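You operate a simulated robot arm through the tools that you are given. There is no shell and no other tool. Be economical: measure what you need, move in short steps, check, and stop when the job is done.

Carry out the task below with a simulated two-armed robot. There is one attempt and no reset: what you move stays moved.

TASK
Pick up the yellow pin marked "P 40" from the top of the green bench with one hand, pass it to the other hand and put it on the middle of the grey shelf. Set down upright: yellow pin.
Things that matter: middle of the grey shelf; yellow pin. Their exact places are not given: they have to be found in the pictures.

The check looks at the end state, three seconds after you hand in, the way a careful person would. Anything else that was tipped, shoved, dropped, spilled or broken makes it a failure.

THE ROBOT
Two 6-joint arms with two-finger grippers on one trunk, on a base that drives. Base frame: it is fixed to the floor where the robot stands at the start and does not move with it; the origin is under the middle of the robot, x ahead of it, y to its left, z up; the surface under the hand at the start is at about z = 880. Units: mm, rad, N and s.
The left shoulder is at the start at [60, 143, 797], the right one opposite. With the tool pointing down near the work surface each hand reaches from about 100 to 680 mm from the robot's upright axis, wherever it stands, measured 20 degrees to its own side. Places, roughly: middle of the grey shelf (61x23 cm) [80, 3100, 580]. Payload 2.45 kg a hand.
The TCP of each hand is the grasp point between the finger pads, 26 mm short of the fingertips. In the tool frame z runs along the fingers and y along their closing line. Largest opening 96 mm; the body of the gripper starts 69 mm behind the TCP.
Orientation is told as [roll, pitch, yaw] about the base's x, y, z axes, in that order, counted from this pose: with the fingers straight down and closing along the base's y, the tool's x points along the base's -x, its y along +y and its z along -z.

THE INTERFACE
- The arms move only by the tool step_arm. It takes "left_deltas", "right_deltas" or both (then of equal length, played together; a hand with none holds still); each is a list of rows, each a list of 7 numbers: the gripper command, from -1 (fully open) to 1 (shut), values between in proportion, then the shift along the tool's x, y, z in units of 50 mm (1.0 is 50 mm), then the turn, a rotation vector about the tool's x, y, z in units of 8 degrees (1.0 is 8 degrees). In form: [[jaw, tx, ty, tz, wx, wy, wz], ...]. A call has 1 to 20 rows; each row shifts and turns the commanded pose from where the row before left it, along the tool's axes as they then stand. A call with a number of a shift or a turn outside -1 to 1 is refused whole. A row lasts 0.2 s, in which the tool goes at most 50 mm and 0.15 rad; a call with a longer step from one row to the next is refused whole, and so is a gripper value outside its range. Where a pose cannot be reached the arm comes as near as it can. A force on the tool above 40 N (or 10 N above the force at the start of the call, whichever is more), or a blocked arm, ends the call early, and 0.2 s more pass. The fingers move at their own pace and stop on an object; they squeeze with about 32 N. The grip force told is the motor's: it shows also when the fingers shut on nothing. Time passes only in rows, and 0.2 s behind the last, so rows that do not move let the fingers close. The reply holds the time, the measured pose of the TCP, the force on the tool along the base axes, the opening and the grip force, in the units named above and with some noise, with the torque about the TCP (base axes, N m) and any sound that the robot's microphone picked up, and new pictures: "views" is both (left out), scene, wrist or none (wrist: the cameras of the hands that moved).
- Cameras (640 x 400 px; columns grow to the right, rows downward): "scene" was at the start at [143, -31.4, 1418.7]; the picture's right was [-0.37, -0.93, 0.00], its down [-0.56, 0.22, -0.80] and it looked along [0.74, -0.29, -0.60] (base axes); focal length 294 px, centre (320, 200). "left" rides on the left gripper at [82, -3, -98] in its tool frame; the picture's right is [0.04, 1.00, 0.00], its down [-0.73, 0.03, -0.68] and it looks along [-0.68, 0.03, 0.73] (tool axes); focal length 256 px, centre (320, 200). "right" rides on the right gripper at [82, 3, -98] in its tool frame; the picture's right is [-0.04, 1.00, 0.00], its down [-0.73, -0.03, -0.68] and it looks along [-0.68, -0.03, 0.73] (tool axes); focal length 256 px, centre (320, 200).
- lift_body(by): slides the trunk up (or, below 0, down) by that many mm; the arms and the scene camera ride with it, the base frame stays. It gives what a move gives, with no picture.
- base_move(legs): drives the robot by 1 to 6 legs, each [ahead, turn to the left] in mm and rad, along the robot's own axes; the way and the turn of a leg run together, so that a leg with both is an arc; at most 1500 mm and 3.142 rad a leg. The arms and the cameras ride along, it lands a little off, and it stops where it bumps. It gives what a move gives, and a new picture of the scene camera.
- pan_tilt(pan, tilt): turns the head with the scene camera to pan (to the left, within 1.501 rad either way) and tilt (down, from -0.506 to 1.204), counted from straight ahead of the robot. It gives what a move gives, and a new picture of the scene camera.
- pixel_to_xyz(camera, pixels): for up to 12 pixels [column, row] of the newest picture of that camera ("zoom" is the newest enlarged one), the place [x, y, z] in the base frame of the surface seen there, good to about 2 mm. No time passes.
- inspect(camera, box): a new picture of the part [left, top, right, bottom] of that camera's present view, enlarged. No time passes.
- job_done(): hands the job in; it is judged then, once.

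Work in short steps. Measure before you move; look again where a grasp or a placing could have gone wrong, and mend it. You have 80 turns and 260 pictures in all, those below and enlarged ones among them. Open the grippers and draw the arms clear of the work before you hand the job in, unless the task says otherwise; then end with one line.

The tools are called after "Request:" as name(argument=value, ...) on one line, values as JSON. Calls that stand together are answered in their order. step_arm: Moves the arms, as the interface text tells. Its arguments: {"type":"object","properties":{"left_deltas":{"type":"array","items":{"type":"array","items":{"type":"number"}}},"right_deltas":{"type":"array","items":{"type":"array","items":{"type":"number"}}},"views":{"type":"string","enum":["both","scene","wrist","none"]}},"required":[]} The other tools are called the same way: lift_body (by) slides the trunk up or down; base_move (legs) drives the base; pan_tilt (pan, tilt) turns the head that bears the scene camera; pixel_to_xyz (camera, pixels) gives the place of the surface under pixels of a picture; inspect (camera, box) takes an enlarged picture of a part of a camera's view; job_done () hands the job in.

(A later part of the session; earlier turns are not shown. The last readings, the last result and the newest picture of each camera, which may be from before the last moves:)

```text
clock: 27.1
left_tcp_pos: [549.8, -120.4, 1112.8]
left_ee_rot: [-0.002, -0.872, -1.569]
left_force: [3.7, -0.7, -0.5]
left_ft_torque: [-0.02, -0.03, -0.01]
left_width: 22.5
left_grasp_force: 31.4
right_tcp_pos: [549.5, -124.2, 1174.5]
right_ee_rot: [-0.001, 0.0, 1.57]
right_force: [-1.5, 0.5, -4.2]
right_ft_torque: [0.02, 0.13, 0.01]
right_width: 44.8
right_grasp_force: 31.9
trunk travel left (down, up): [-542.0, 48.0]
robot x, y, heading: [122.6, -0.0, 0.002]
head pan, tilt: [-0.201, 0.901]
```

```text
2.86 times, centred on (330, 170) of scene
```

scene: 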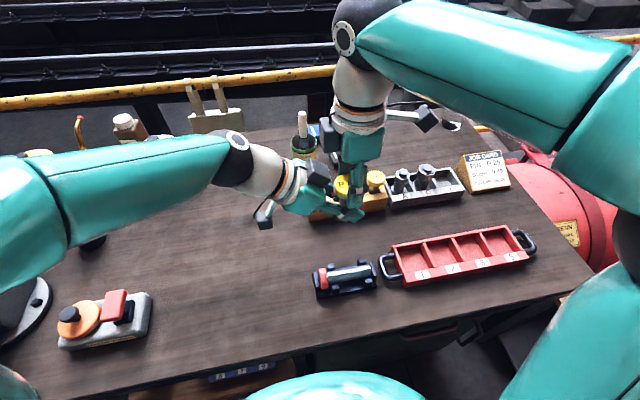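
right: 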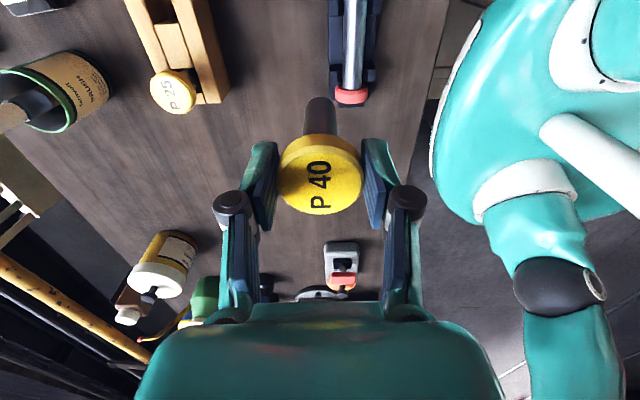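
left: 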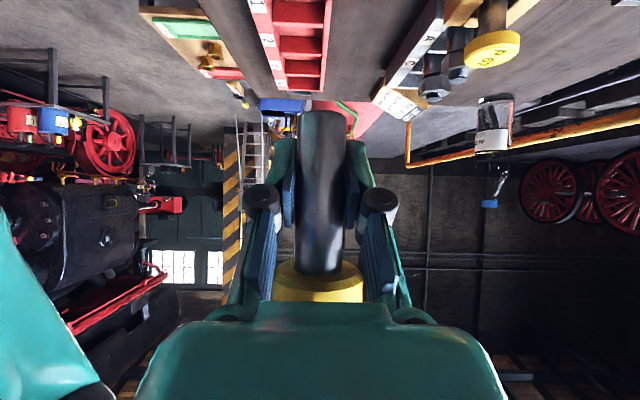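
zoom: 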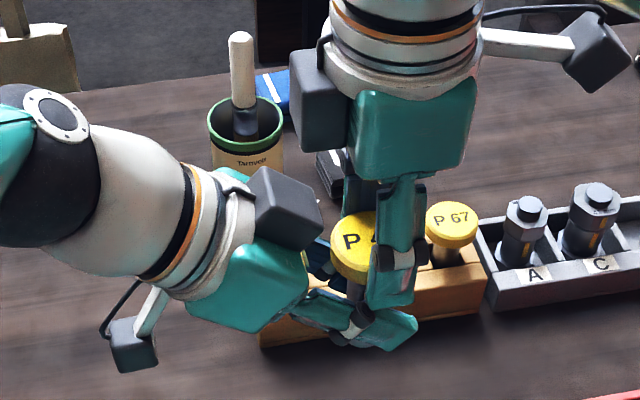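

Left holds the shaft (22.5 mm, 31 N). I open the right hand and raise it straight up 100 mm.

Request:
step_arm(right_deltas=[[0.2, 0, 0, 0, 0, 0, 0], [-0.5, 0, 0, 0, 0, 0, 0], [-1, 0, 0, 0, 0, 0, 0], [-1, 0, 0, -0.3, 0, 0, 0], [-1, 0.2, 0, -0.5, 0, 0, 0], [-1, 0.8, 0, -0.3, 0, 0, 0], [-1, 0.8, 0, -0.1, 0, 0, 0], [-1, 0.8, 0, 0, 0, 0, 0], [-1, 0.8, 0, 0, 0, 0, 0]])

Request:
inspect(camera="scene", box=[240, 100, 420, 240])

```text
clock: 29.1
left_tcp_pos: [550.3, -121.4, 1112.8]
left_ee_rot: [-0.001, -0.872, -1.569]
left_force: [0.2, 0.2, 0.1]
left_ft_torque: [0.0, 0.02, 0.02]
left_width: 22.4
left_grasp_force: 32.6
right_tcp_pos: [550.6, -294.8, 1233.2]
right_ee_rot: [0.0, -0.003, 1.571]
right_force: [0.6, 0.4, -0.2]
right_ft_torque: [0.02, -0.01, -0.03]
right_width: 96.1
right_grasp_force: 0.1
trunk travel left (down, up): [-542.0, 48.0]
robot x, y, heading: [124.8, -2.0, 0.002]
head pan, tilt: [-0.201, 0.901]
```

scene: 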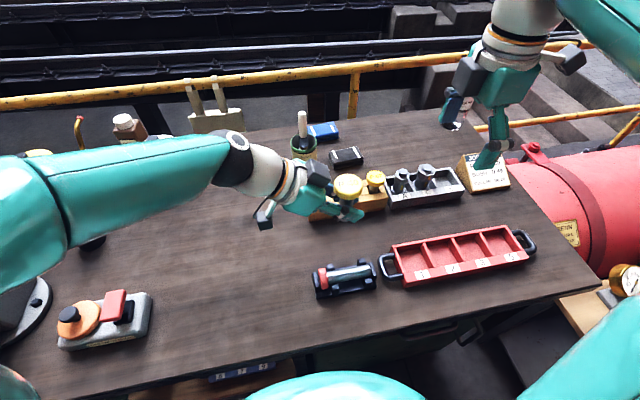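
right: 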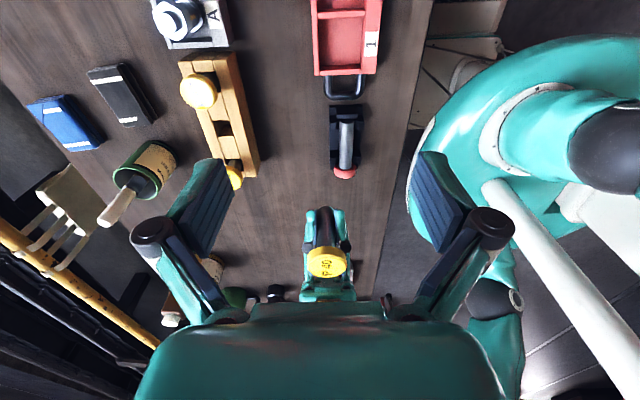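

```text
2.86 times, centred on (330, 170) of scene
```

zoom: 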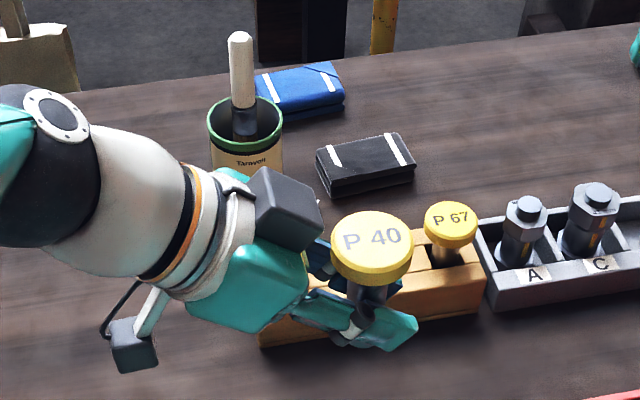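

Handover done; only the left hand holds the pin (22.4 mm). I now move it 250 mm to the left and swing the hand about the vertical by +90° so the fingers point ahead, pin staying upright.

Request:
step_arm(left_deltas=[[1, 0.46, 0, -0.547, 0, 0, 0], [1, 0.46, 0, -0.547, 0, 0, 0], [1, 0.46, 0, -0.547, 0, 0, 0], [1, 0.46, 0, -0.547, 0, 0, 0], [1, 0.46, 0, -0.547, 0, 0, 0], [1, 0.46, 0, -0.547, 0, 0, 0], [1, 0.46, 0, -0.547, 0, 0, 0], [1, 0, 0, 0, -0.718, 0, -0.603], [1, 0, 0, 0, -0.718, 0, -0.603], [1, 0, 0, 0, -0.718, 0, -0.603], [1, 0, 0, 0, -0.718, 0, -0.603], [1, 0, 0, 0, -0.718, 0, -0.603], [1, 0, 0, 0, -0.718, 0, -0.603], [1, 0, 0, 0, -0.718, 0, -0.603], [1, 0, 0, 0, -0.718, 0, -0.603], [1, 0, 0, 0, -0.718, 0, -0.603], [1, 0, 0, 0, -0.718, 0, -0.603], [1, 0, 0, 0, -0.718, 0, -0.603], [1, 0, 0, 0, -0.718, 0, -0.603]])

```text
clock: 33.1
left_tcp_pos: [544.4, 131.4, 1104.6]
left_ee_rot: [0.017, -0.828, -0.188]
left_force: [0.8, 0.0, -0.4]
left_ft_torque: [0.01, 0.0, 0.01]
left_width: 22.4
left_grasp_force: 31.8
left hand out of reach, approached as far as the arm can: row 16, 17
right_tcp_pos: [551.3, -292.3, 1232.7]
right_ee_rot: [0.0, 0.0, 1.571]
right_force: [0.9, 0.2, 0.1]
right_ft_torque: [0.02, 0.02, -0.01]
right_width: 96.2
right_grasp_force: 0.1
trunk travel left (down, up): [-542.0, 48.0]
robot x, y, heading: [124.0, -1.2, 0.002]
head pan, tilt: [-0.201, 0.901]
```

scene: 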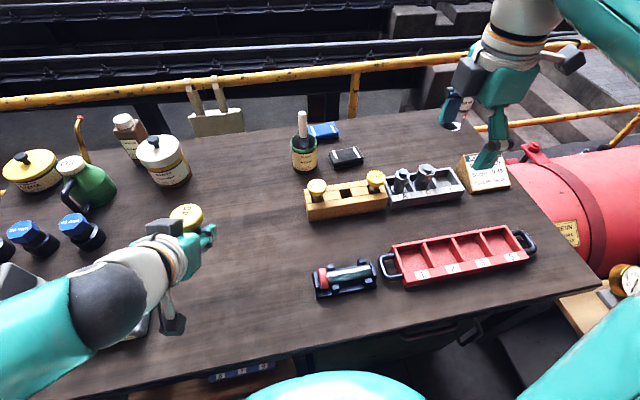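
left: 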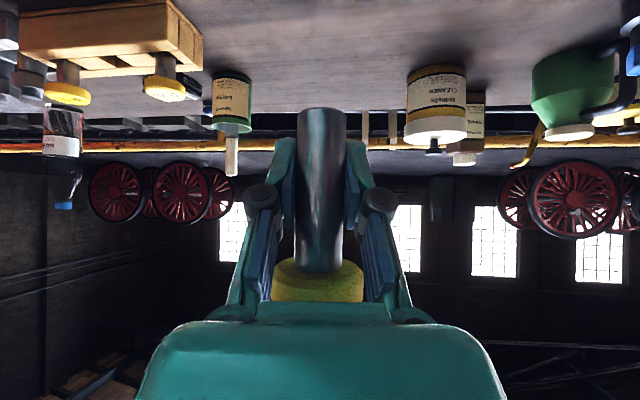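

The wrist ended slightly short (yaw −0.19, tilt 47°) but the pin is held; I'll correct that at the shelf. Now I back away from the bench and turn left to face along the shelf.

Request:
base_move(legs=[[-580, 0], [0, 1.571]])

Request:
pan_tilt(pan=-0.2, tilt=0.3)

```text
clock: 39.0
left_tcp_pos: [-292.9, 410.8, 1103.4]
left_ee_rot: [0.01, -0.826, 0.723]
left_force: [-0.8, -0.1, -0.6]
left_ft_torque: [-0.03, -0.08, -0.06]
left_width: 22.5
left_grasp_force: 32.1
right_tcp_pos: [44.4, 154.3, 1233.8]
right_ee_rot: [0.0, 0.002, 2.475]
right_force: [-0.3, 1.0, -0.3]
right_ft_torque: [-0.07, -0.04, -0.02]
right_width: 96.0
right_grasp_force: 0.0
trunk travel left (down, up): [-542.0, 48.0]
robot x, y, heading: [-428.5, -21.3, 0.918]
head pan, tilt: [-0.201, 0.901]
stopped in leg 2: the robot was blocked; the commanded pose is now the measured one
```

scene: 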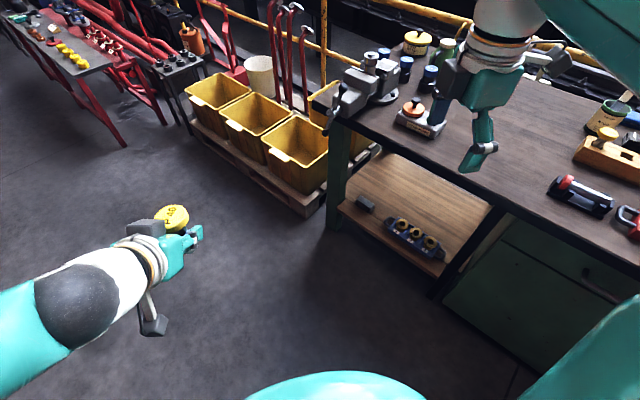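

```text
clock: 40.0
left_tcp_pos: [-291.6, 410.4, 1105.9]
left_ee_rot: [0.013, -0.827, 0.719]
left_force: [1.0, -0.5, -0.4]
left_ft_torque: [0.01, 0.03, 0.0]
left_width: 22.3
left_grasp_force: 31.3
right_tcp_pos: [47.6, 153.0, 1233.6]
right_ee_rot: [-0.001, -0.001, 2.474]
right_force: [-0.2, -0.6, 0.3]
right_ft_torque: [-0.03, -0.01, 0.01]
right_width: 95.9
right_grasp_force: 0.1
trunk travel left (down, up): [-542.0, 48.0]
robot x, y, heading: [-427.2, -24.1, 0.922]
head pan, tilt: [-0.201, 0.3]
```

scene: 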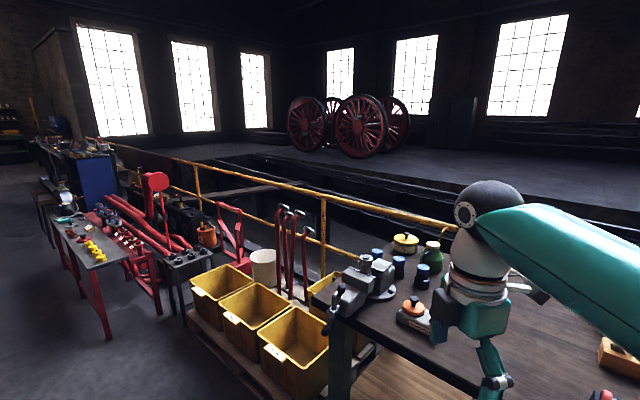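

The turn was blocked at heading 0.92. I look to the right and left to find what blocks.

Request:
pan_tilt(pan=-1.5, tilt=0.7)

Request:
pan_tilt(pan=1.5, tilt=0.7)

```text
clock: 41.4
left_tcp_pos: [-291.2, 410.1, 1105.8]
left_ee_rot: [0.014, -0.826, 0.72]
left_force: [-0.1, 0.3, 0.8]
left_ft_torque: [0.03, 0.01, -0.04]
left_width: 22.5
left_grasp_force: 31.8
right_tcp_pos: [46.4, 151.8, 1233.6]
right_ee_rot: [-0.002, 0.0, 2.476]
right_force: [-1.0, 0.7, 0.2]
right_ft_torque: [0.01, 0.03, -0.01]
right_width: 96.2
right_grasp_force: 0.1
trunk travel left (down, up): [-542.0, 48.0]
robot x, y, heading: [-427.3, -24.1, 0.916]
head pan, tilt: [-1.499, 0.7]
```

scene: 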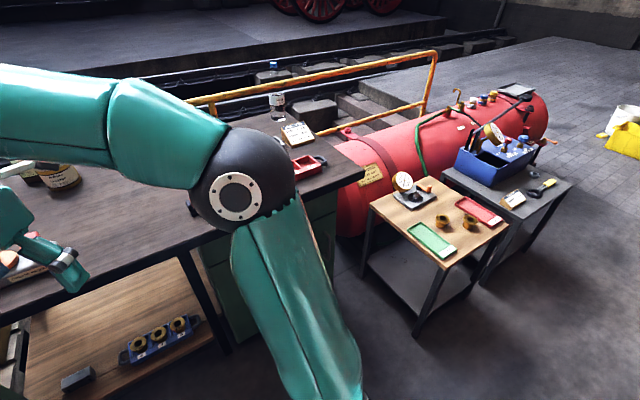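

```text
clock: 44.0
left_tcp_pos: [-291.4, 410.5, 1104.7]
left_ee_rot: [0.015, -0.827, 0.72]
left_force: [-0.4, -0.9, -0.6]
left_ft_torque: [-0.02, 0.01, -0.02]
left_width: 22.4
left_grasp_force: 31.9
right_tcp_pos: [46.5, 152.2, 1235.7]
right_ee_rot: [-0.004, 0.0, 2.475]
right_force: [-0.4, 0.4, -0.1]
right_ft_torque: [0.0, -0.04, -0.02]
right_width: 95.8
right_grasp_force: 0.0
trunk travel left (down, up): [-542.0, 48.0]
robot x, y, heading: [-427.7, -23.4, 0.92]
head pan, tilt: [1.499, 0.7]
```

scene: 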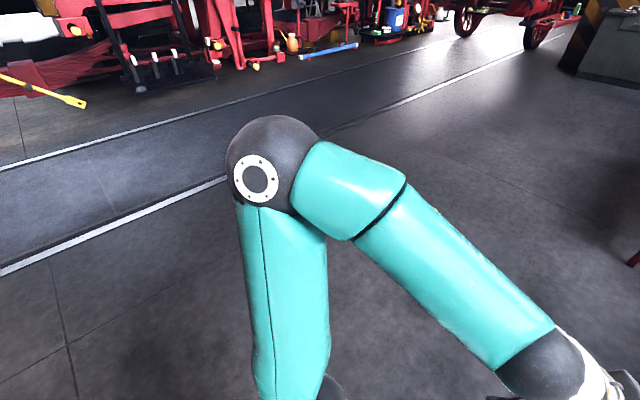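

Nothing near on either side, so the obstacle is likely behind me. I drive 200 mm ahead, then turn the rest.

Request:
base_move(legs=[[200, 0], [0, 0.65]])

```text
clock: 47.6
left_tcp_pos: [-454.0, 567.9, 1104.1]
left_ee_rot: [0.013, -0.824, 1.357]
left_force: [-1.0, -0.1, -0.9]
left_ft_torque: [0.02, -0.01, 0.01]
left_width: 22.0
left_grasp_force: 32.0
right_tcp_pos: [-29.4, 561.6, 1234.8]
right_ee_rot: [-0.001, 0.002, 3.108]
right_force: [0.7, 0.1, -0.3]
right_ft_torque: [-0.02, -0.07, 0.01]
right_width: 96.3
right_grasp_force: 0.1
trunk travel left (down, up): [-542.0, 48.0]
robot x, y, heading: [-283.7, 137.3, 1.552]
head pan, tilt: [1.499, 0.7]
stopped in leg 2: the robot was blocked; the commanded pose is now the measured one
```

scene: 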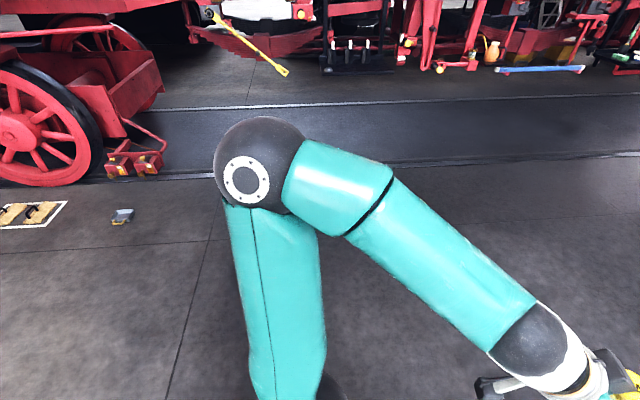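

Now at (-284,137), heading 1.55. I look ahead before driving along.

Request:
pan_tilt(pan=-0.1, tilt=0.4)

```text
clock: 49.3
left_tcp_pos: [-453.1, 567.0, 1104.8]
left_ee_rot: [0.016, -0.826, 1.353]
left_force: [0.4, -0.3, 0.2]
left_ft_torque: [-0.01, 0.02, -0.01]
left_width: 22.3
left_grasp_force: 32.1
right_tcp_pos: [-28.5, 561.9, 1235.0]
right_ee_rot: [-0.001, 0.0, 3.108]
right_force: [-0.9, -0.1, 0.6]
right_ft_torque: [0.03, 0.03, -0.04]
right_width: 95.8
right_grasp_force: 0.1
trunk travel left (down, up): [-542.0, 48.0]
robot x, y, heading: [-285.1, 134.3, 1.552]
head pan, tilt: [-0.099, 0.4]
```

scene: 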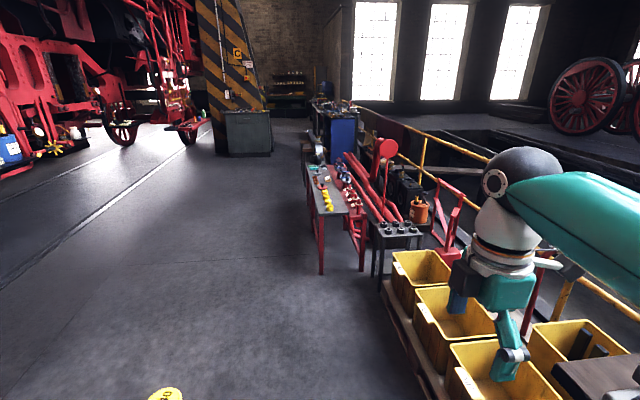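

The way ahead is clear. I drive along, shifting left to x≈-400, up to y≈2630.

Request:
base_move(legs=[[300, 0], [0, 0.12], [1200, 0], [0, -0.1], [1000, 0]])

Request:
pan_tilt(pan=-0.8, tilt=0.75)

```text
clock: 63.1
left_tcp_pos: [-560.2, 3054.2, 1105.3]
left_ee_rot: [0.014, -0.825, 1.368]
left_force: [-0.3, -0.2, 0.5]
left_ft_torque: [0.0, -0.01, 0.01]
left_width: 22.3
left_grasp_force: 32.6
right_tcp_pos: [-133.8, 3054.4, 1235.1]
right_ee_rot: [-0.002, 0.0, 3.123]
right_force: [0.1, -0.3, -1.2]
right_ft_torque: [0.01, 0.01, -0.01]
right_width: 96.0
right_grasp_force: 0.0
trunk travel left (down, up): [-542.0, 48.0]
robot x, y, heading: [-393.6, 2627.6, 1.564]
head pan, tilt: [-0.099, 0.4]
```

scene: 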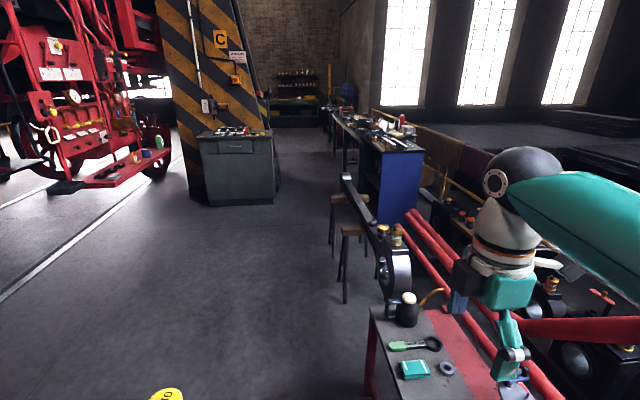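

```text
clock: 64.2
left_tcp_pos: [-559.1, 3053.6, 1104.7]
left_ee_rot: [0.016, -0.824, 1.368]
left_force: [-0.4, -0.5, 1.2]
left_ft_torque: [-0.03, 0.03, 0.04]
left_width: 22.2
left_grasp_force: 31.8
right_tcp_pos: [-133.9, 3053.3, 1234.9]
right_ee_rot: [-0.002, -0.001, 3.122]
right_force: [0.4, -0.1, 1.4]
right_ft_torque: [0.02, 0.0, 0.0]
right_width: 95.9
right_grasp_force: 0.2
trunk travel left (down, up): [-542.0, 48.0]
robot x, y, heading: [-390.6, 2626.6, 1.562]
head pan, tilt: [-0.799, 0.75]
```

scene: 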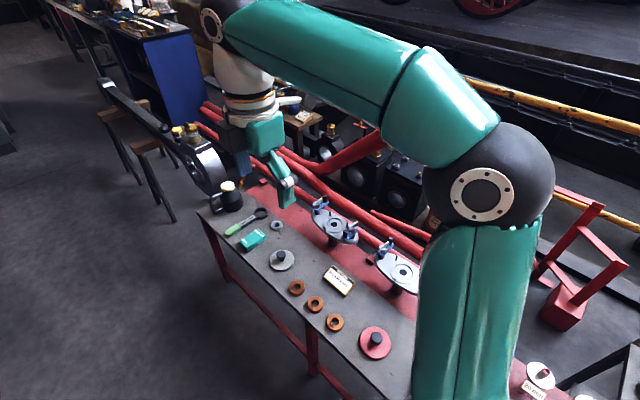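

The shelf is in view with objects on it. I measure its corners and the items.

Request:
pixel_to_xyz(camera="scene", pixels=[[199, 213], [250, 205], [350, 400], [252, 239], [282, 260], [340, 281], [297, 287], [315, 304], [335, 322], [375, 342], [277, 225], [300, 240]])

Request:
inspect(camera="scene", box=[180, 160, 430, 400])

```text
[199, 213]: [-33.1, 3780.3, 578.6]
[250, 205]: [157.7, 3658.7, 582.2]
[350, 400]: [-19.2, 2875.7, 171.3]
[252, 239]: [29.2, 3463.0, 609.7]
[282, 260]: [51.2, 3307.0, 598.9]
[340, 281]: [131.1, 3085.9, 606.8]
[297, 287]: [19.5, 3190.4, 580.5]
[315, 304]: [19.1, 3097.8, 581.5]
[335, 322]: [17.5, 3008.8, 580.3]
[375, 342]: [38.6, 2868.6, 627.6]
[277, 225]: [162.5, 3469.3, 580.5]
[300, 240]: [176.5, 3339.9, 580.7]
```

```text
1.67 times, centred on (305, 280) of scene
```

zoom: 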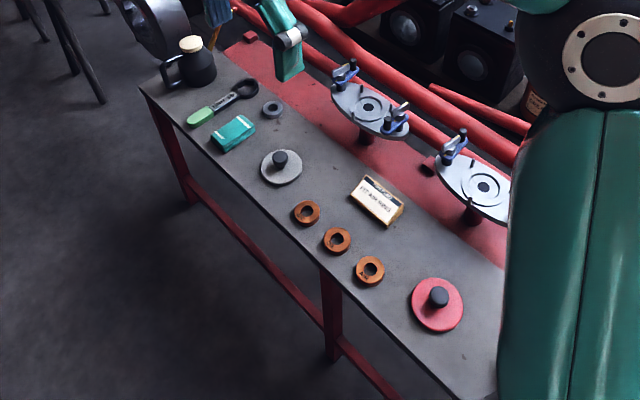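

I measure the label card's outline, the rings and the shelf's front edge to choose a free spot near the middle.

Request:
pixel_to_xyz(camera="zoom", pixels=[[351, 197], [366, 177], [403, 206], [388, 225], [350, 237], [325, 240], [383, 270], [318, 212], [365, 245], [340, 215], [400, 380], [410, 240]])

Request:
inspect(camera="scene", box=[270, 250, 400, 350])

```text
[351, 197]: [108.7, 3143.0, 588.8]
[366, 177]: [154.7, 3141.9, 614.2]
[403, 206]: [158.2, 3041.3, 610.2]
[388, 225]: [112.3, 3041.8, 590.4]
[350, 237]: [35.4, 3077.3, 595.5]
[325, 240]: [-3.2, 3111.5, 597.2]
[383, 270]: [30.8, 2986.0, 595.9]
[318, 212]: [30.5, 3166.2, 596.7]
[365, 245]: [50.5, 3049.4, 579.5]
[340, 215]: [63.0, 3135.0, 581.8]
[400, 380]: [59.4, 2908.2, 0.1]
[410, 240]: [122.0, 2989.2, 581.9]
```

```text
4.00 times, centred on (335, 300) of scene
```

zoom: 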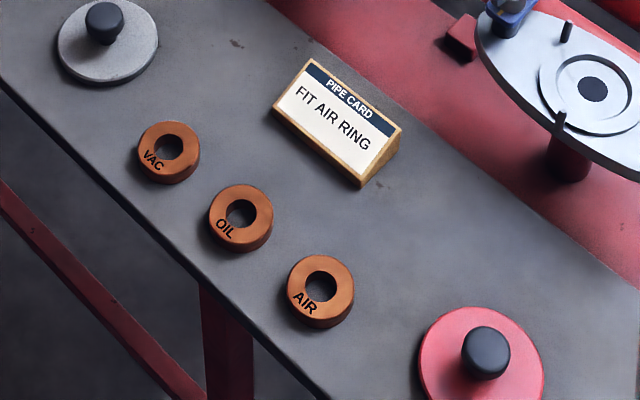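

A free corridor lies between the rings (x<42) and the card (x>108) around y≈3090; I choose (73,3088), right at the shelf's middle. I drive 290 mm on and turn right to face the shelf.

Request:
base_move(legs=[[290, 0], [0, -1.562]])

Request:
pan_tilt(pan=0.1, tilt=0.85)

```text
clock: 68.5
left_tcp_pos: [-217.4, 3341.9, 1105.6]
left_ee_rot: [0.017, -0.824, 0.605]
left_force: [1.1, 0.4, -0.6]
left_ft_torque: [0.02, 0.02, 0.0]
left_width: 22.3
left_grasp_force: 31.9
right_tcp_pos: [91.2, 3048.8, 1235.3]
right_ee_rot: [-0.003, -0.001, 2.362]
right_force: [-0.4, 0.0, 0.7]
right_ft_torque: [0.02, 0.03, 0.0]
right_width: 95.9
right_grasp_force: 0.1
trunk travel left (down, up): [-542.0, 48.0]
robot x, y, heading: [-411.6, 2931.3, 0.797]
head pan, tilt: [-0.799, 0.75]
stopped in leg 2: the robot was blocked; the commanded pose is now the measured one
```

scene: 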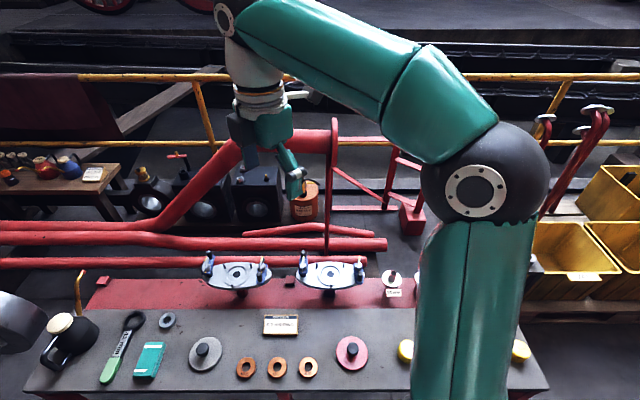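

```text
clock: 69.7
left_tcp_pos: [-219.6, 3342.8, 1105.0]
left_ee_rot: [0.016, -0.824, 0.608]
left_force: [-0.8, 0.3, -0.2]
left_ft_torque: [0.02, -0.03, 0.01]
left_width: 22.1
left_grasp_force: 31.8
right_tcp_pos: [88.7, 3048.2, 1237.5]
right_ee_rot: [-0.002, -0.001, 2.361]
right_force: [0.3, 0.1, -0.9]
right_ft_torque: [0.02, 0.01, -0.01]
right_width: 96.3
right_grasp_force: 0.1
trunk travel left (down, up): [-542.0, 48.0]
robot x, y, heading: [-403.1, 2932.3, 0.793]
head pan, tilt: [0.099, 0.85]
```

scene: 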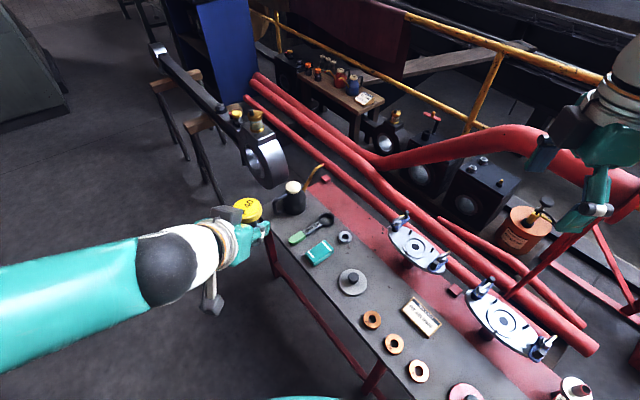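

Blocked again — likely a base corner against the shelf frame. I back off diagonally, go to y≈2930 at x≈-500, and turn there with more room.

Request:
base_move(legs=[[-150, 0], [0, 0.777], [105, 0], [0, -1.571]])

```text
clock: 73.0
left_tcp_pos: [-622.9, 3267.2, 1104.3]
left_ee_rot: [0.014, -0.822, 1.284]
left_force: [-0.5, -0.1, -0.6]
left_ft_torque: [0.02, -0.04, 0.0]
left_width: 22.4
left_grasp_force: 32.2
right_tcp_pos: [-199.7, 3230.1, 1237.6]
right_ee_rot: [-0.003, 0.002, 3.04]
right_force: [0.0, -0.3, -0.3]
right_ft_torque: [-0.01, -0.03, -0.02]
right_width: 95.9
right_grasp_force: 0.0
trunk travel left (down, up): [-542.0, 48.0]
robot x, y, heading: [-491.0, 2825.0, 1.472]
head pan, tilt: [0.099, 0.85]
stopped in leg 2: the robot was blocked; the commanded pose is now the measured one
```

scene: 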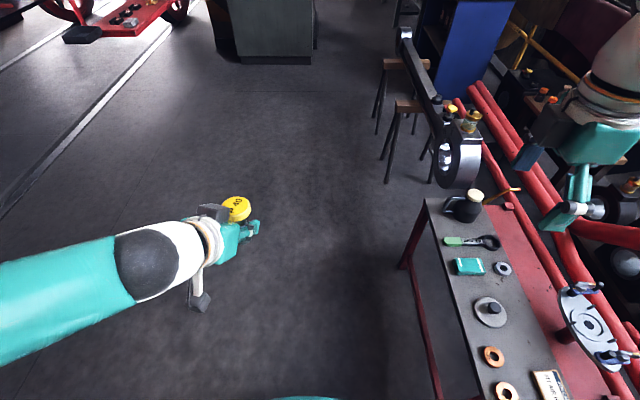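

Blocked in open floor after 0.68 rad, so perhaps long turns just get cut off. I try smaller legs: ahead 105, then right turns of 0.4 each.

Request:
base_move(legs=[[105, 0], [0, -0.4], [0, -0.4], [0, -0.35], [0, -0.32]])

```text
clock: 76.7
left_tcp_pos: [-291.4, 3352.8, 1104.4]
left_ee_rot: [0.02, -0.82, 0.574]
left_force: [0.2, -0.7, -0.7]
left_ft_torque: [-0.02, 0.04, 0.02]
left_width: 22.4
left_grasp_force: 32.4
right_tcp_pos: [9.1, 3049.4, 1237.9]
right_ee_rot: [-0.004, 0.0, 2.329]
right_force: [0.3, -0.5, 0.1]
right_ft_torque: [0.03, 0.02, -0.02]
right_width: 96.0
right_grasp_force: 0.0
trunk travel left (down, up): [-542.0, 48.0]
robot x, y, heading: [-491.9, 2945.0, 0.761]
head pan, tilt: [0.099, 0.85]
stopped in leg 3: the robot was blocked; the commanded pose is now the measured one
```

scene: 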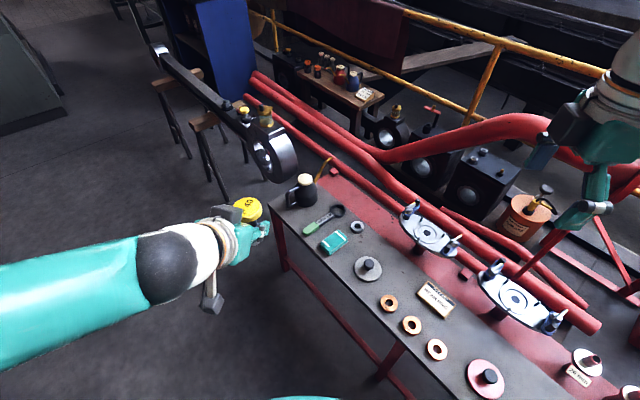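

Again cut at ≈0.7 rad, without any obstacle. I continue in a new call with the remaining turn.

Request:
base_move(legs=[[0, -0.4], [0, -0.36]])

```text
clock: 79.8
left_tcp_pos: [-62.1, 3094.2, 1105.6]
left_ee_rot: [0.018, -0.821, -0.2]
left_force: [-0.5, -0.2, 0.4]
left_ft_torque: [0.05, 0.01, 0.04]
left_width: 22.7
left_grasp_force: 32.5
right_tcp_pos: [-60.7, 2670.6, 1238.3]
right_ee_rot: [-0.005, -0.002, 1.559]
right_force: [-0.5, -1.0, -0.4]
right_ft_torque: [0.07, 0.02, 0.03]
right_width: 95.8
right_grasp_force: 0.1
trunk travel left (down, up): [-542.0, 48.0]
robot x, y, heading: [-493.8, 2976.9, -0.013]
head pan, tilt: [0.099, 0.85]
stopped in leg 2: the robot was blocked; the commanded pose is now the measured one
```

scene: 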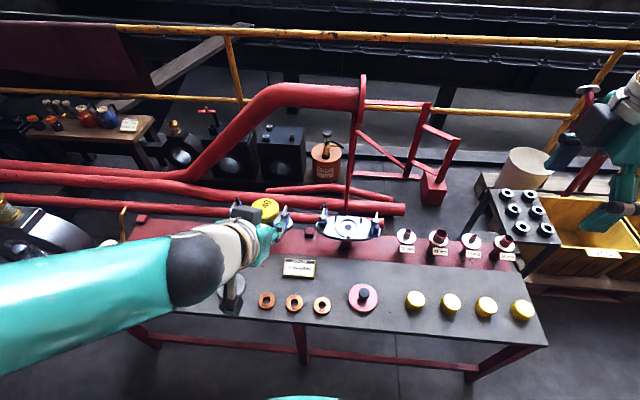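

Facing the shelf now; TCP (-62,3094). I correct the left hand's tilt/roll (pin upright again) and draw the right hand up and back for the lowering.

Request:
step_arm(left_deltas=[[1, 0, 0, 0, 0.13, -0.372, 0], [1, 0, 0, 0, 0, 0, 0], [1, 0, 0, 0, 0, 0, 0], [1, 0, 0, 0, 0, 0, 0], [1, 0, 0, 0, 0, 0, 0]], right_deltas=[[-1, 0, 0.6, -0.4, 0, 0, 0], [-1, 0, 0.6, -0.4, 0, 0, 0], [-1, 0, 0.6, -0.4, 0, 0, 0], [-1, 0, 0.6, -0.4, 0, 0, 0], [-1, 0, 0, 0, 0, 0, 0]])

Request:
inspect(camera="scene", box=[180, 160, 400, 320])

```text
clock: 81.0
left_tcp_pos: [-62.7, 3097.8, 1106.0]
left_ee_rot: [-0.002, -0.874, -0.196]
left_force: [0.6, 0.0, -0.1]
left_ft_torque: [0.02, 0.03, 0.01]
left_width: 22.6
left_grasp_force: 32.6
right_tcp_pos: [-180.5, 2673.0, 1313.7]
right_ee_rot: [-0.005, 0.0, 1.56]
right_force: [0.4, 0.1, -0.6]
right_ft_torque: [-0.04, 0.02, 0.01]
right_width: 96.0
right_grasp_force: 0.0
right hand out of reach, approached as far as the arm can: row 4
trunk travel left (down, up): [-542.0, 48.0]
robot x, y, heading: [-492.8, 2972.4, -0.01]
head pan, tilt: [0.099, 0.85]
```

scene: 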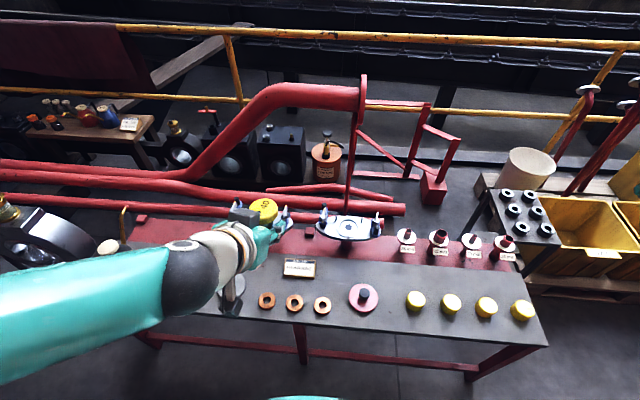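
right: 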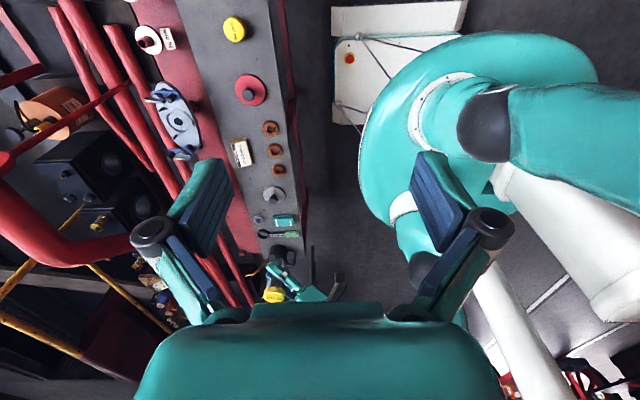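
left: 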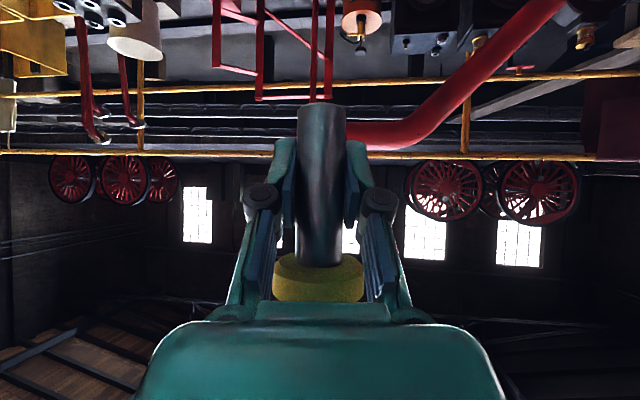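

```text
2.50 times, centred on (290, 240) of scene
```

zoom: 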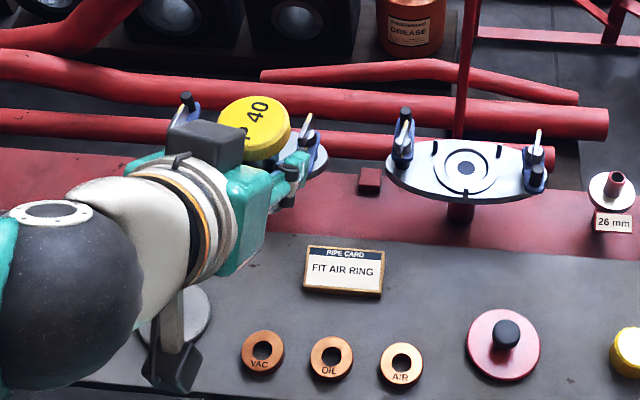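

Orientation is now (0,-0.874). I drive 135 mm ahead (still high above the shelf) and measure the pin's shaft for uprightness.

Request:
base_move(legs=[[135, 0]])

Request:
inspect(camera="left", box=[220, 80, 420, 320])

```text
clock: 82.3
left_tcp_pos: [77.1, 3097.1, 1105.4]
left_ee_rot: [-0.002, -0.873, -0.193]
left_force: [0.3, -0.4, -0.7]
left_ft_torque: [-0.01, 0.01, -0.03]
left_width: 22.5
left_grasp_force: 32.0
right_tcp_pos: [-40.4, 2673.4, 1313.8]
right_ee_rot: [-0.005, 0.001, 1.561]
right_force: [0.9, 0.0, -0.1]
right_ft_torque: [0.01, 0.04, 0.01]
right_width: 96.0
right_grasp_force: 0.0
trunk travel left (down, up): [-542.0, 48.0]
robot x, y, heading: [-355.1, 2973.5, -0.009]
head pan, tilt: [0.099, 0.85]
```

scene: 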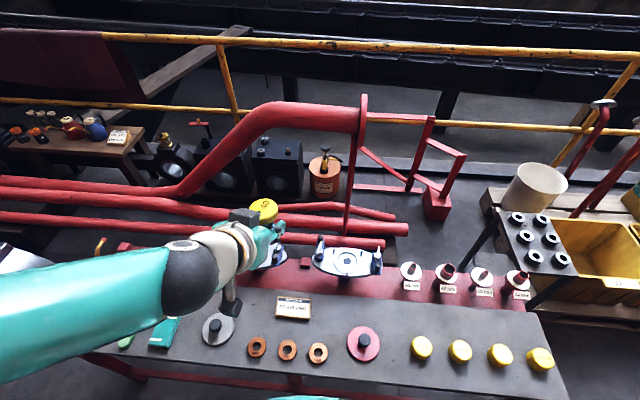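

```text
1.67 times, centred on (320, 200) of left
```

zoom: 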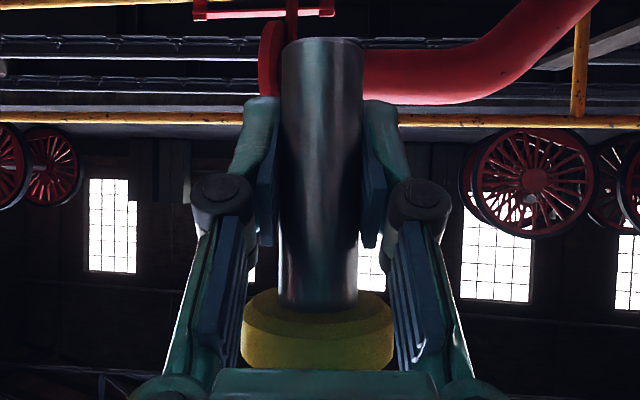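

Request:
pixel_to_xyz(camera="zoom", pixels=[[320, 42], [320, 80], [320, 150], [320, 220], [319, 280], [319, 300], [320, 35]])

Request:
pixel_to_xyz(camera="scene", pixels=[[293, 307], [257, 347], [287, 350], [317, 352], [263, 208], [268, 212], [250, 300], [233, 310]])

```text
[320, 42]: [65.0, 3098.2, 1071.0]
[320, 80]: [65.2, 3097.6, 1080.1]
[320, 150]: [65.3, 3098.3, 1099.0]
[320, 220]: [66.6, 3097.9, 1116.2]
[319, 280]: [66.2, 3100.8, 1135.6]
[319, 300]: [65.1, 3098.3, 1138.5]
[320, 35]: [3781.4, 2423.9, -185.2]
```

```text
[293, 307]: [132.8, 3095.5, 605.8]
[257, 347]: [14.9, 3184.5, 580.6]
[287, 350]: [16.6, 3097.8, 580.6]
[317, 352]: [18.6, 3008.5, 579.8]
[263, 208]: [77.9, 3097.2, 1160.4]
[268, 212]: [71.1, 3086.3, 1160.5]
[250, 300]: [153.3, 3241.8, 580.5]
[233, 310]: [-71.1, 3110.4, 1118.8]
```

The pin is vertical (axis ≈(76.5,3098), bottom z≈1071). Before lowering ~490 mm I check where the left forearm and elbow are, relative to the shelf.

Request:
pixel_to_xyz(camera="scene", pixels=[[190, 275], [150, 320], [100, 345], [20, 375], [20, 290], [232, 285], [160, 305], [5, 320]])

Request:
pan_tilt(pan=0.9, tilt=0.8)

```text
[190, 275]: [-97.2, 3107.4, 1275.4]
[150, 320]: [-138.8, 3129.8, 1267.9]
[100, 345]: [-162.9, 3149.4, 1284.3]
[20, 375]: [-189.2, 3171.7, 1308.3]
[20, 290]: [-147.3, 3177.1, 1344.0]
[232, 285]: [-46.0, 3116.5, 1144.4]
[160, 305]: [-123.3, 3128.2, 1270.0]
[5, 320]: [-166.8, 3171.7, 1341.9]
```

```text
clock: 83.5
left_tcp_pos: [75.8, 3096.1, 1106.4]
left_ee_rot: [-0.002, -0.874, -0.195]
left_force: [-0.2, 0.7, -0.3]
left_ft_torque: [0.01, -0.02, 0.03]
left_width: 22.4
left_grasp_force: 31.7
right_tcp_pos: [-42.7, 2671.9, 1314.1]
right_ee_rot: [-0.006, 0.0, 1.561]
right_force: [0.0, 0.2, 0.8]
right_ft_torque: [-0.03, 0.01, -0.05]
right_width: 96.0
right_grasp_force: 0.0
trunk travel left (down, up): [-542.0, 48.0]
robot x, y, heading: [-355.4, 2976.1, -0.007]
head pan, tilt: [0.901, 0.799]
```

scene: 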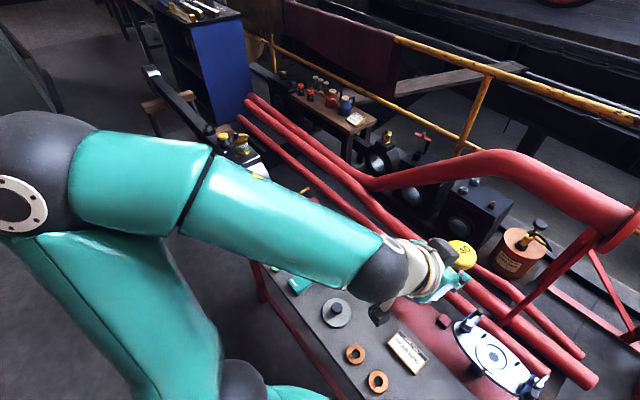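

Both elbows are high, forearm well above. I shift the pin 4 mm nearer (x≈72) and then lower the trunk 430 mm.

Request:
step_arm(left_deltas=[[1, 0.051, 0, -0.061, 0, 0, 0], [1, 0, 0, 0, 0, 0, 0]], views="none")

Request:
lift_body(by=-430)

Request:
pan_tilt(pan=0.3, tilt=0.65)

```text
clock: 84.1
left_tcp_pos: [71.6, 3096.8, 1107.1]
left_ee_rot: [-0.003, -0.875, -0.196]
left_force: [-0.5, -0.3, 0.0]
left_ft_torque: [-0.01, 0.04, -0.02]
left_width: 22.4
left_grasp_force: 32.5
right_tcp_pos: [-42.7, 2672.4, 1313.5]
right_ee_rot: [-0.004, 0.001, 1.559]
right_force: [-0.9, 1.3, -0.3]
right_ft_torque: [0.0, 0.03, 0.0]
right_width: 96.2
right_grasp_force: 0.0
trunk travel left (down, up): [-542.0, 48.0]
robot x, y, heading: [-355.4, 2975.9, -0.006]
head pan, tilt: [0.901, 0.799]
```

```text
refused: -430 is not a number from -400 to 400
```

```text
clock: 85.1
left_tcp_pos: [71.5, 3097.1, 1106.9]
left_ee_rot: [-0.001, -0.873, -0.196]
left_force: [0.6, 0.0, 0.6]
left_ft_torque: [-0.01, 0.0, -0.02]
left_width: 22.6
left_grasp_force: 31.5
right_tcp_pos: [-42.6, 2672.7, 1313.9]
right_ee_rot: [-0.005, 0.0, 1.56]
right_force: [0.3, -0.1, -0.8]
right_ft_torque: [0.03, 0.02, 0.0]
right_width: 95.9
right_grasp_force: 0.1
trunk travel left (down, up): [-542.0, 48.0]
robot x, y, heading: [-352.7, 2970.0, -0.006]
head pan, tilt: [0.3, 0.649]
```

scene: 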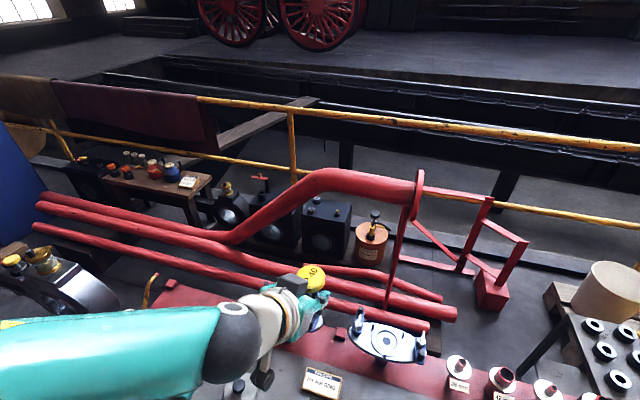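

The limit is 400 mm per call; I lower 400.

Request:
lift_body(by=-400)

Request:
pan_tilt(pan=0.15, tilt=0.75)

Request:
inspect(camera="left", box=[0, 0, 640, 400])

```text
clock: 88.9
left_tcp_pos: [72.9, 3096.7, 707.4]
left_ee_rot: [-0.001, -0.874, -0.195]
left_force: [0.2, -1.0, -0.9]
left_ft_torque: [-0.01, 0.01, 0.02]
left_width: 22.4
left_grasp_force: 31.7
right_tcp_pos: [-43.8, 2672.3, 913.8]
right_ee_rot: [-0.005, 0.0, 1.56]
right_force: [0.2, -0.3, 0.0]
right_ft_torque: [-0.02, -0.03, 0.0]
right_width: 95.9
right_grasp_force: 0.0
trunk travel left (down, up): [-142.0, 448.0]
robot x, y, heading: [-352.9, 2973.4, -0.007]
head pan, tilt: [0.3, 0.649]
```

```text
clock: 89.6
left_tcp_pos: [71.0, 3097.6, 707.6]
left_ee_rot: [-0.003, -0.875, -0.196]
left_force: [0.3, -0.1, -0.3]
left_ft_torque: [0.02, 0.01, 0.03]
left_width: 22.5
left_grasp_force: 32.3
right_tcp_pos: [-41.9, 2671.1, 913.8]
right_ee_rot: [-0.005, 0.0, 1.559]
right_force: [-0.2, 1.2, 0.6]
right_ft_torque: [-0.01, 0.01, 0.01]
right_width: 96.1
right_grasp_force: 0.1
trunk travel left (down, up): [-142.0, 448.0]
robot x, y, heading: [-349.9, 2969.4, -0.009]
head pan, tilt: [0.15, 0.75]
```

scene: 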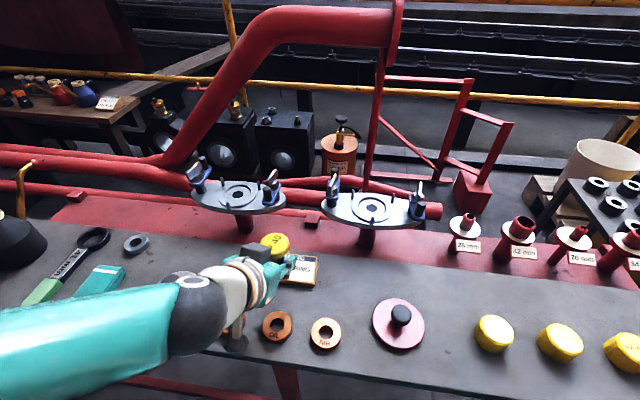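

```text
1.00 times, centred on (320, 200) of left (not enlarged: the box is as wide or as high as the picture)
```

zoom: 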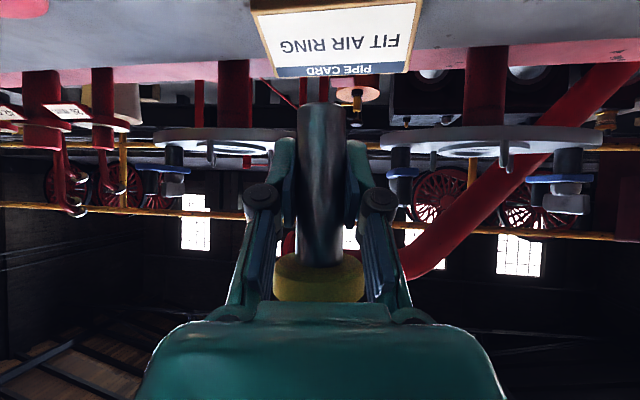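

Pin bottom ≈673, 92 mm above the shelf (580.5). I lower 75 mm and check closely.

Request:
lift_body(by=-75)

Request:
inspect(camera="scene", box=[180, 170, 380, 320])

Request:
inspect(camera="left", box=[160, 0, 480, 300])

```text
clock: 90.7
left_tcp_pos: [71.9, 3096.8, 632.3]
left_ee_rot: [-0.002, -0.874, -0.195]
left_force: [-0.3, 0.5, 1.0]
left_ft_torque: [-0.01, 0.02, 0.02]
left_width: 22.4
left_grasp_force: 32.0
right_tcp_pos: [-42.4, 2673.0, 839.2]
right_ee_rot: [-0.006, 0.0, 1.559]
right_force: [0.6, 0.1, 0.0]
right_ft_torque: [0.03, 0.0, 0.01]
right_width: 95.9
right_grasp_force: 0.0
trunk travel left (down, up): [-67.0, 523.0]
robot x, y, heading: [-354.3, 2972.1, -0.009]
head pan, tilt: [0.15, 0.75]
```

```text
2.67 times, centred on (280, 245) of scene
```

zoom: 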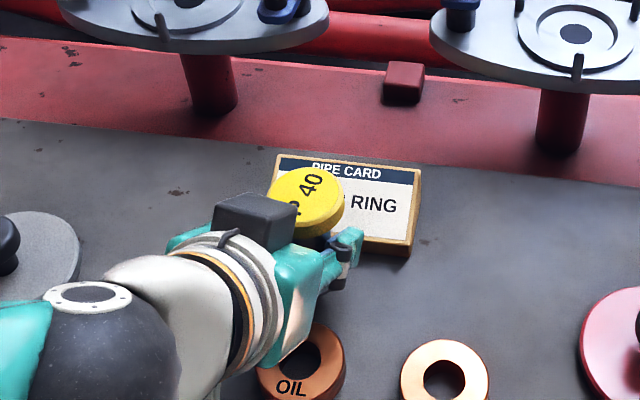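

```text
1.33 times, centred on (320, 150) of left
```

zoom: 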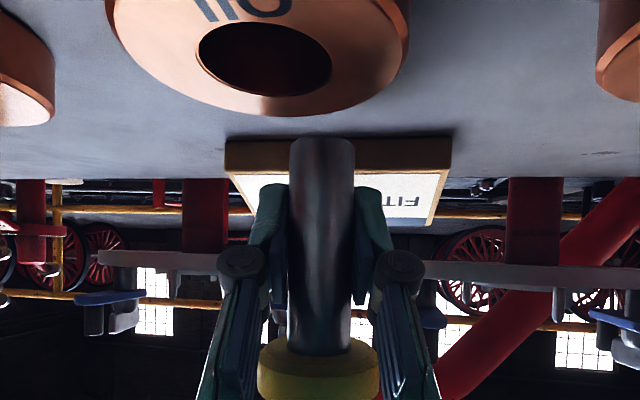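

The pin hangs between ring OIL and the card. I measure the pin bottom, ring edge and card front face.

Request:
pixel_to_xyz(camera="zoom", pixels=[[322, 145], [321, 200], [321, 300], [321, 345], [320, 120], [260, 112], [300, 95], [240, 150], [440, 145], [240, 172], [430, 225]])

```text
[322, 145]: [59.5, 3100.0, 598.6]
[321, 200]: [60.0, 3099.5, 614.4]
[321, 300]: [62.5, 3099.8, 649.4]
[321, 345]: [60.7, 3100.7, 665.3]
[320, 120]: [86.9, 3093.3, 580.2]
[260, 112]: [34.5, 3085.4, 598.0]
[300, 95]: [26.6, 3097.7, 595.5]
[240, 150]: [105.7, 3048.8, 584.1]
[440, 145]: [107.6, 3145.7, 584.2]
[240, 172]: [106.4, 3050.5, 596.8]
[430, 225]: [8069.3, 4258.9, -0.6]
```

Pin bottom ≈17 mm above the shelf, clear of ring and card. I lower 14 mm more, then finish with fine steps.

Request:
lift_body(by=-14)

Request:
inspect(camera="left", box=[160, 0, 480, 300])

```text
clock: 91.3
left_tcp_pos: [71.3, 3096.0, 617.5]
left_ee_rot: [0.0, -0.875, -0.196]
left_force: [0.4, 0.1, 0.4]
left_ft_torque: [-0.03, -0.04, 0.01]
left_width: 22.0
left_grasp_force: 32.4
right_tcp_pos: [-42.2, 2672.3, 824.9]
right_ee_rot: [-0.005, -0.001, 1.56]
right_force: [0.1, -0.4, 0.9]
right_ft_torque: [0.0, 0.0, 0.0]
right_width: 95.9
right_grasp_force: 0.1
trunk travel left (down, up): [-53.0, 537.0]
robot x, y, heading: [-355.7, 2976.0, -0.014]
head pan, tilt: [0.15, 0.75]
```

```text
1.33 times, centred on (320, 150) of left
```

zoom: 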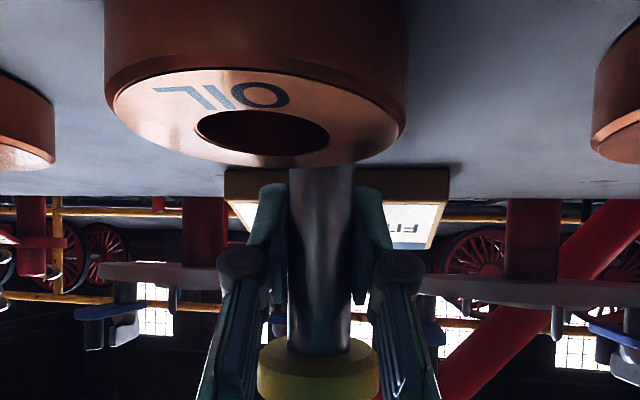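

Nearly down (est. 3 mm left). I step down 3 mm in 1 mm rows and read the force.

Request:
step_arm(left_deltas=[[1, 0.0153, 0, 0.0129, 0, 0, 0], [1, 0.0153, 0, 0.0129, 0, 0, 0], [1, 0.0153, 0, 0.0129, 0, 0, 0], [1, 0, 0, 0, 0, 0, 0]], views="none")

```text
clock: 92.3
left_tcp_pos: [71.5, 3097.3, 618.6]
left_ee_rot: [-0.002, -0.88, -0.195]
left_force: [-3.1, -1.5, 19.5]
left_ft_torque: [0.04, -0.1, 0.03]
left_width: 22.5
left_grasp_force: 31.6
right_tcp_pos: [-43.0, 2672.3, 826.7]
right_ee_rot: [-0.007, 0.0, 1.558]
right_force: [-1.3, 0.5, -0.1]
right_ft_torque: [0.05, -0.02, 0.04]
right_width: 96.0
right_grasp_force: 0.0
trunk travel left (down, up): [-53.0, 537.0]
robot x, y, heading: [-355.5, 2972.5, -0.009]
head pan, tilt: [0.15, 0.75]
```

Contact at 19.5 N with almost no torque: the pin bottom is on the shelf. I ease up about 1.3 mm and look.

Request:
step_arm(left_deltas=[[1, -0.0153, 0, -0.0129, 0, 0, 0], [1, -0.006, 0, -0.005, 0, 0, 0], [1, 0, 0, 0, 0, 0, 0]], views="wrist")

Request:
inspect(camera="scene", box=[200, 190, 360, 310])

```text
clock: 93.1
left_tcp_pos: [71.6, 3097.4, 618.2]
left_ee_rot: [-0.001, -0.878, -0.195]
left_force: [8.2, -2.5, 15.5]
left_ft_torque: [-0.09, -0.48, -0.03]
left_width: 22.2
left_grasp_force: 31.5
right_tcp_pos: [-43.9, 2672.6, 825.9]
right_ee_rot: [-0.006, 0.001, 1.562]
right_force: [-0.3, 0.5, -0.8]
right_ft_torque: [0.01, 0.02, 0.01]
right_width: 96.1
right_grasp_force: 0.0
trunk travel left (down, up): [-53.0, 537.0]
robot x, y, heading: [-354.0, 2972.1, -0.007]
head pan, tilt: [0.15, 0.75]
```

left: 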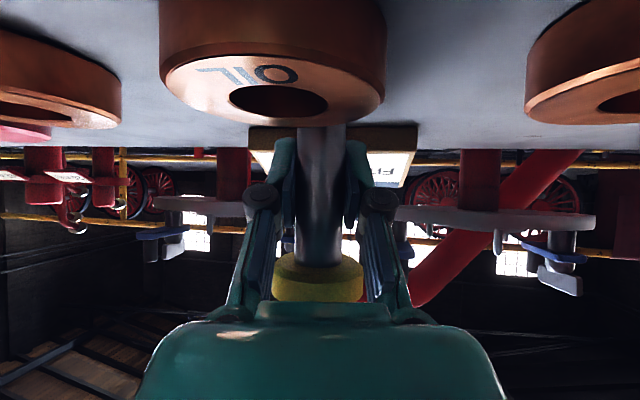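

```text
3.33 times, centred on (280, 250) of scene
```

zoom: 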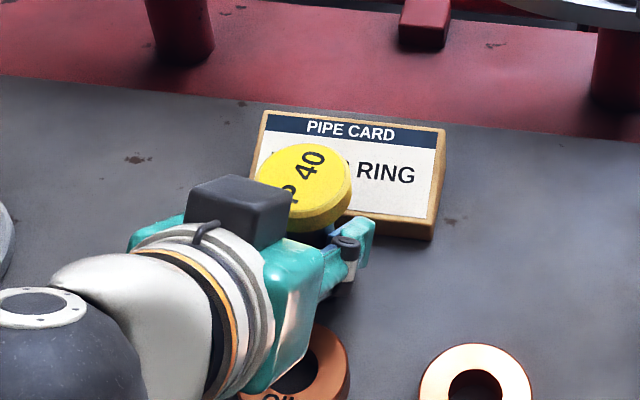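

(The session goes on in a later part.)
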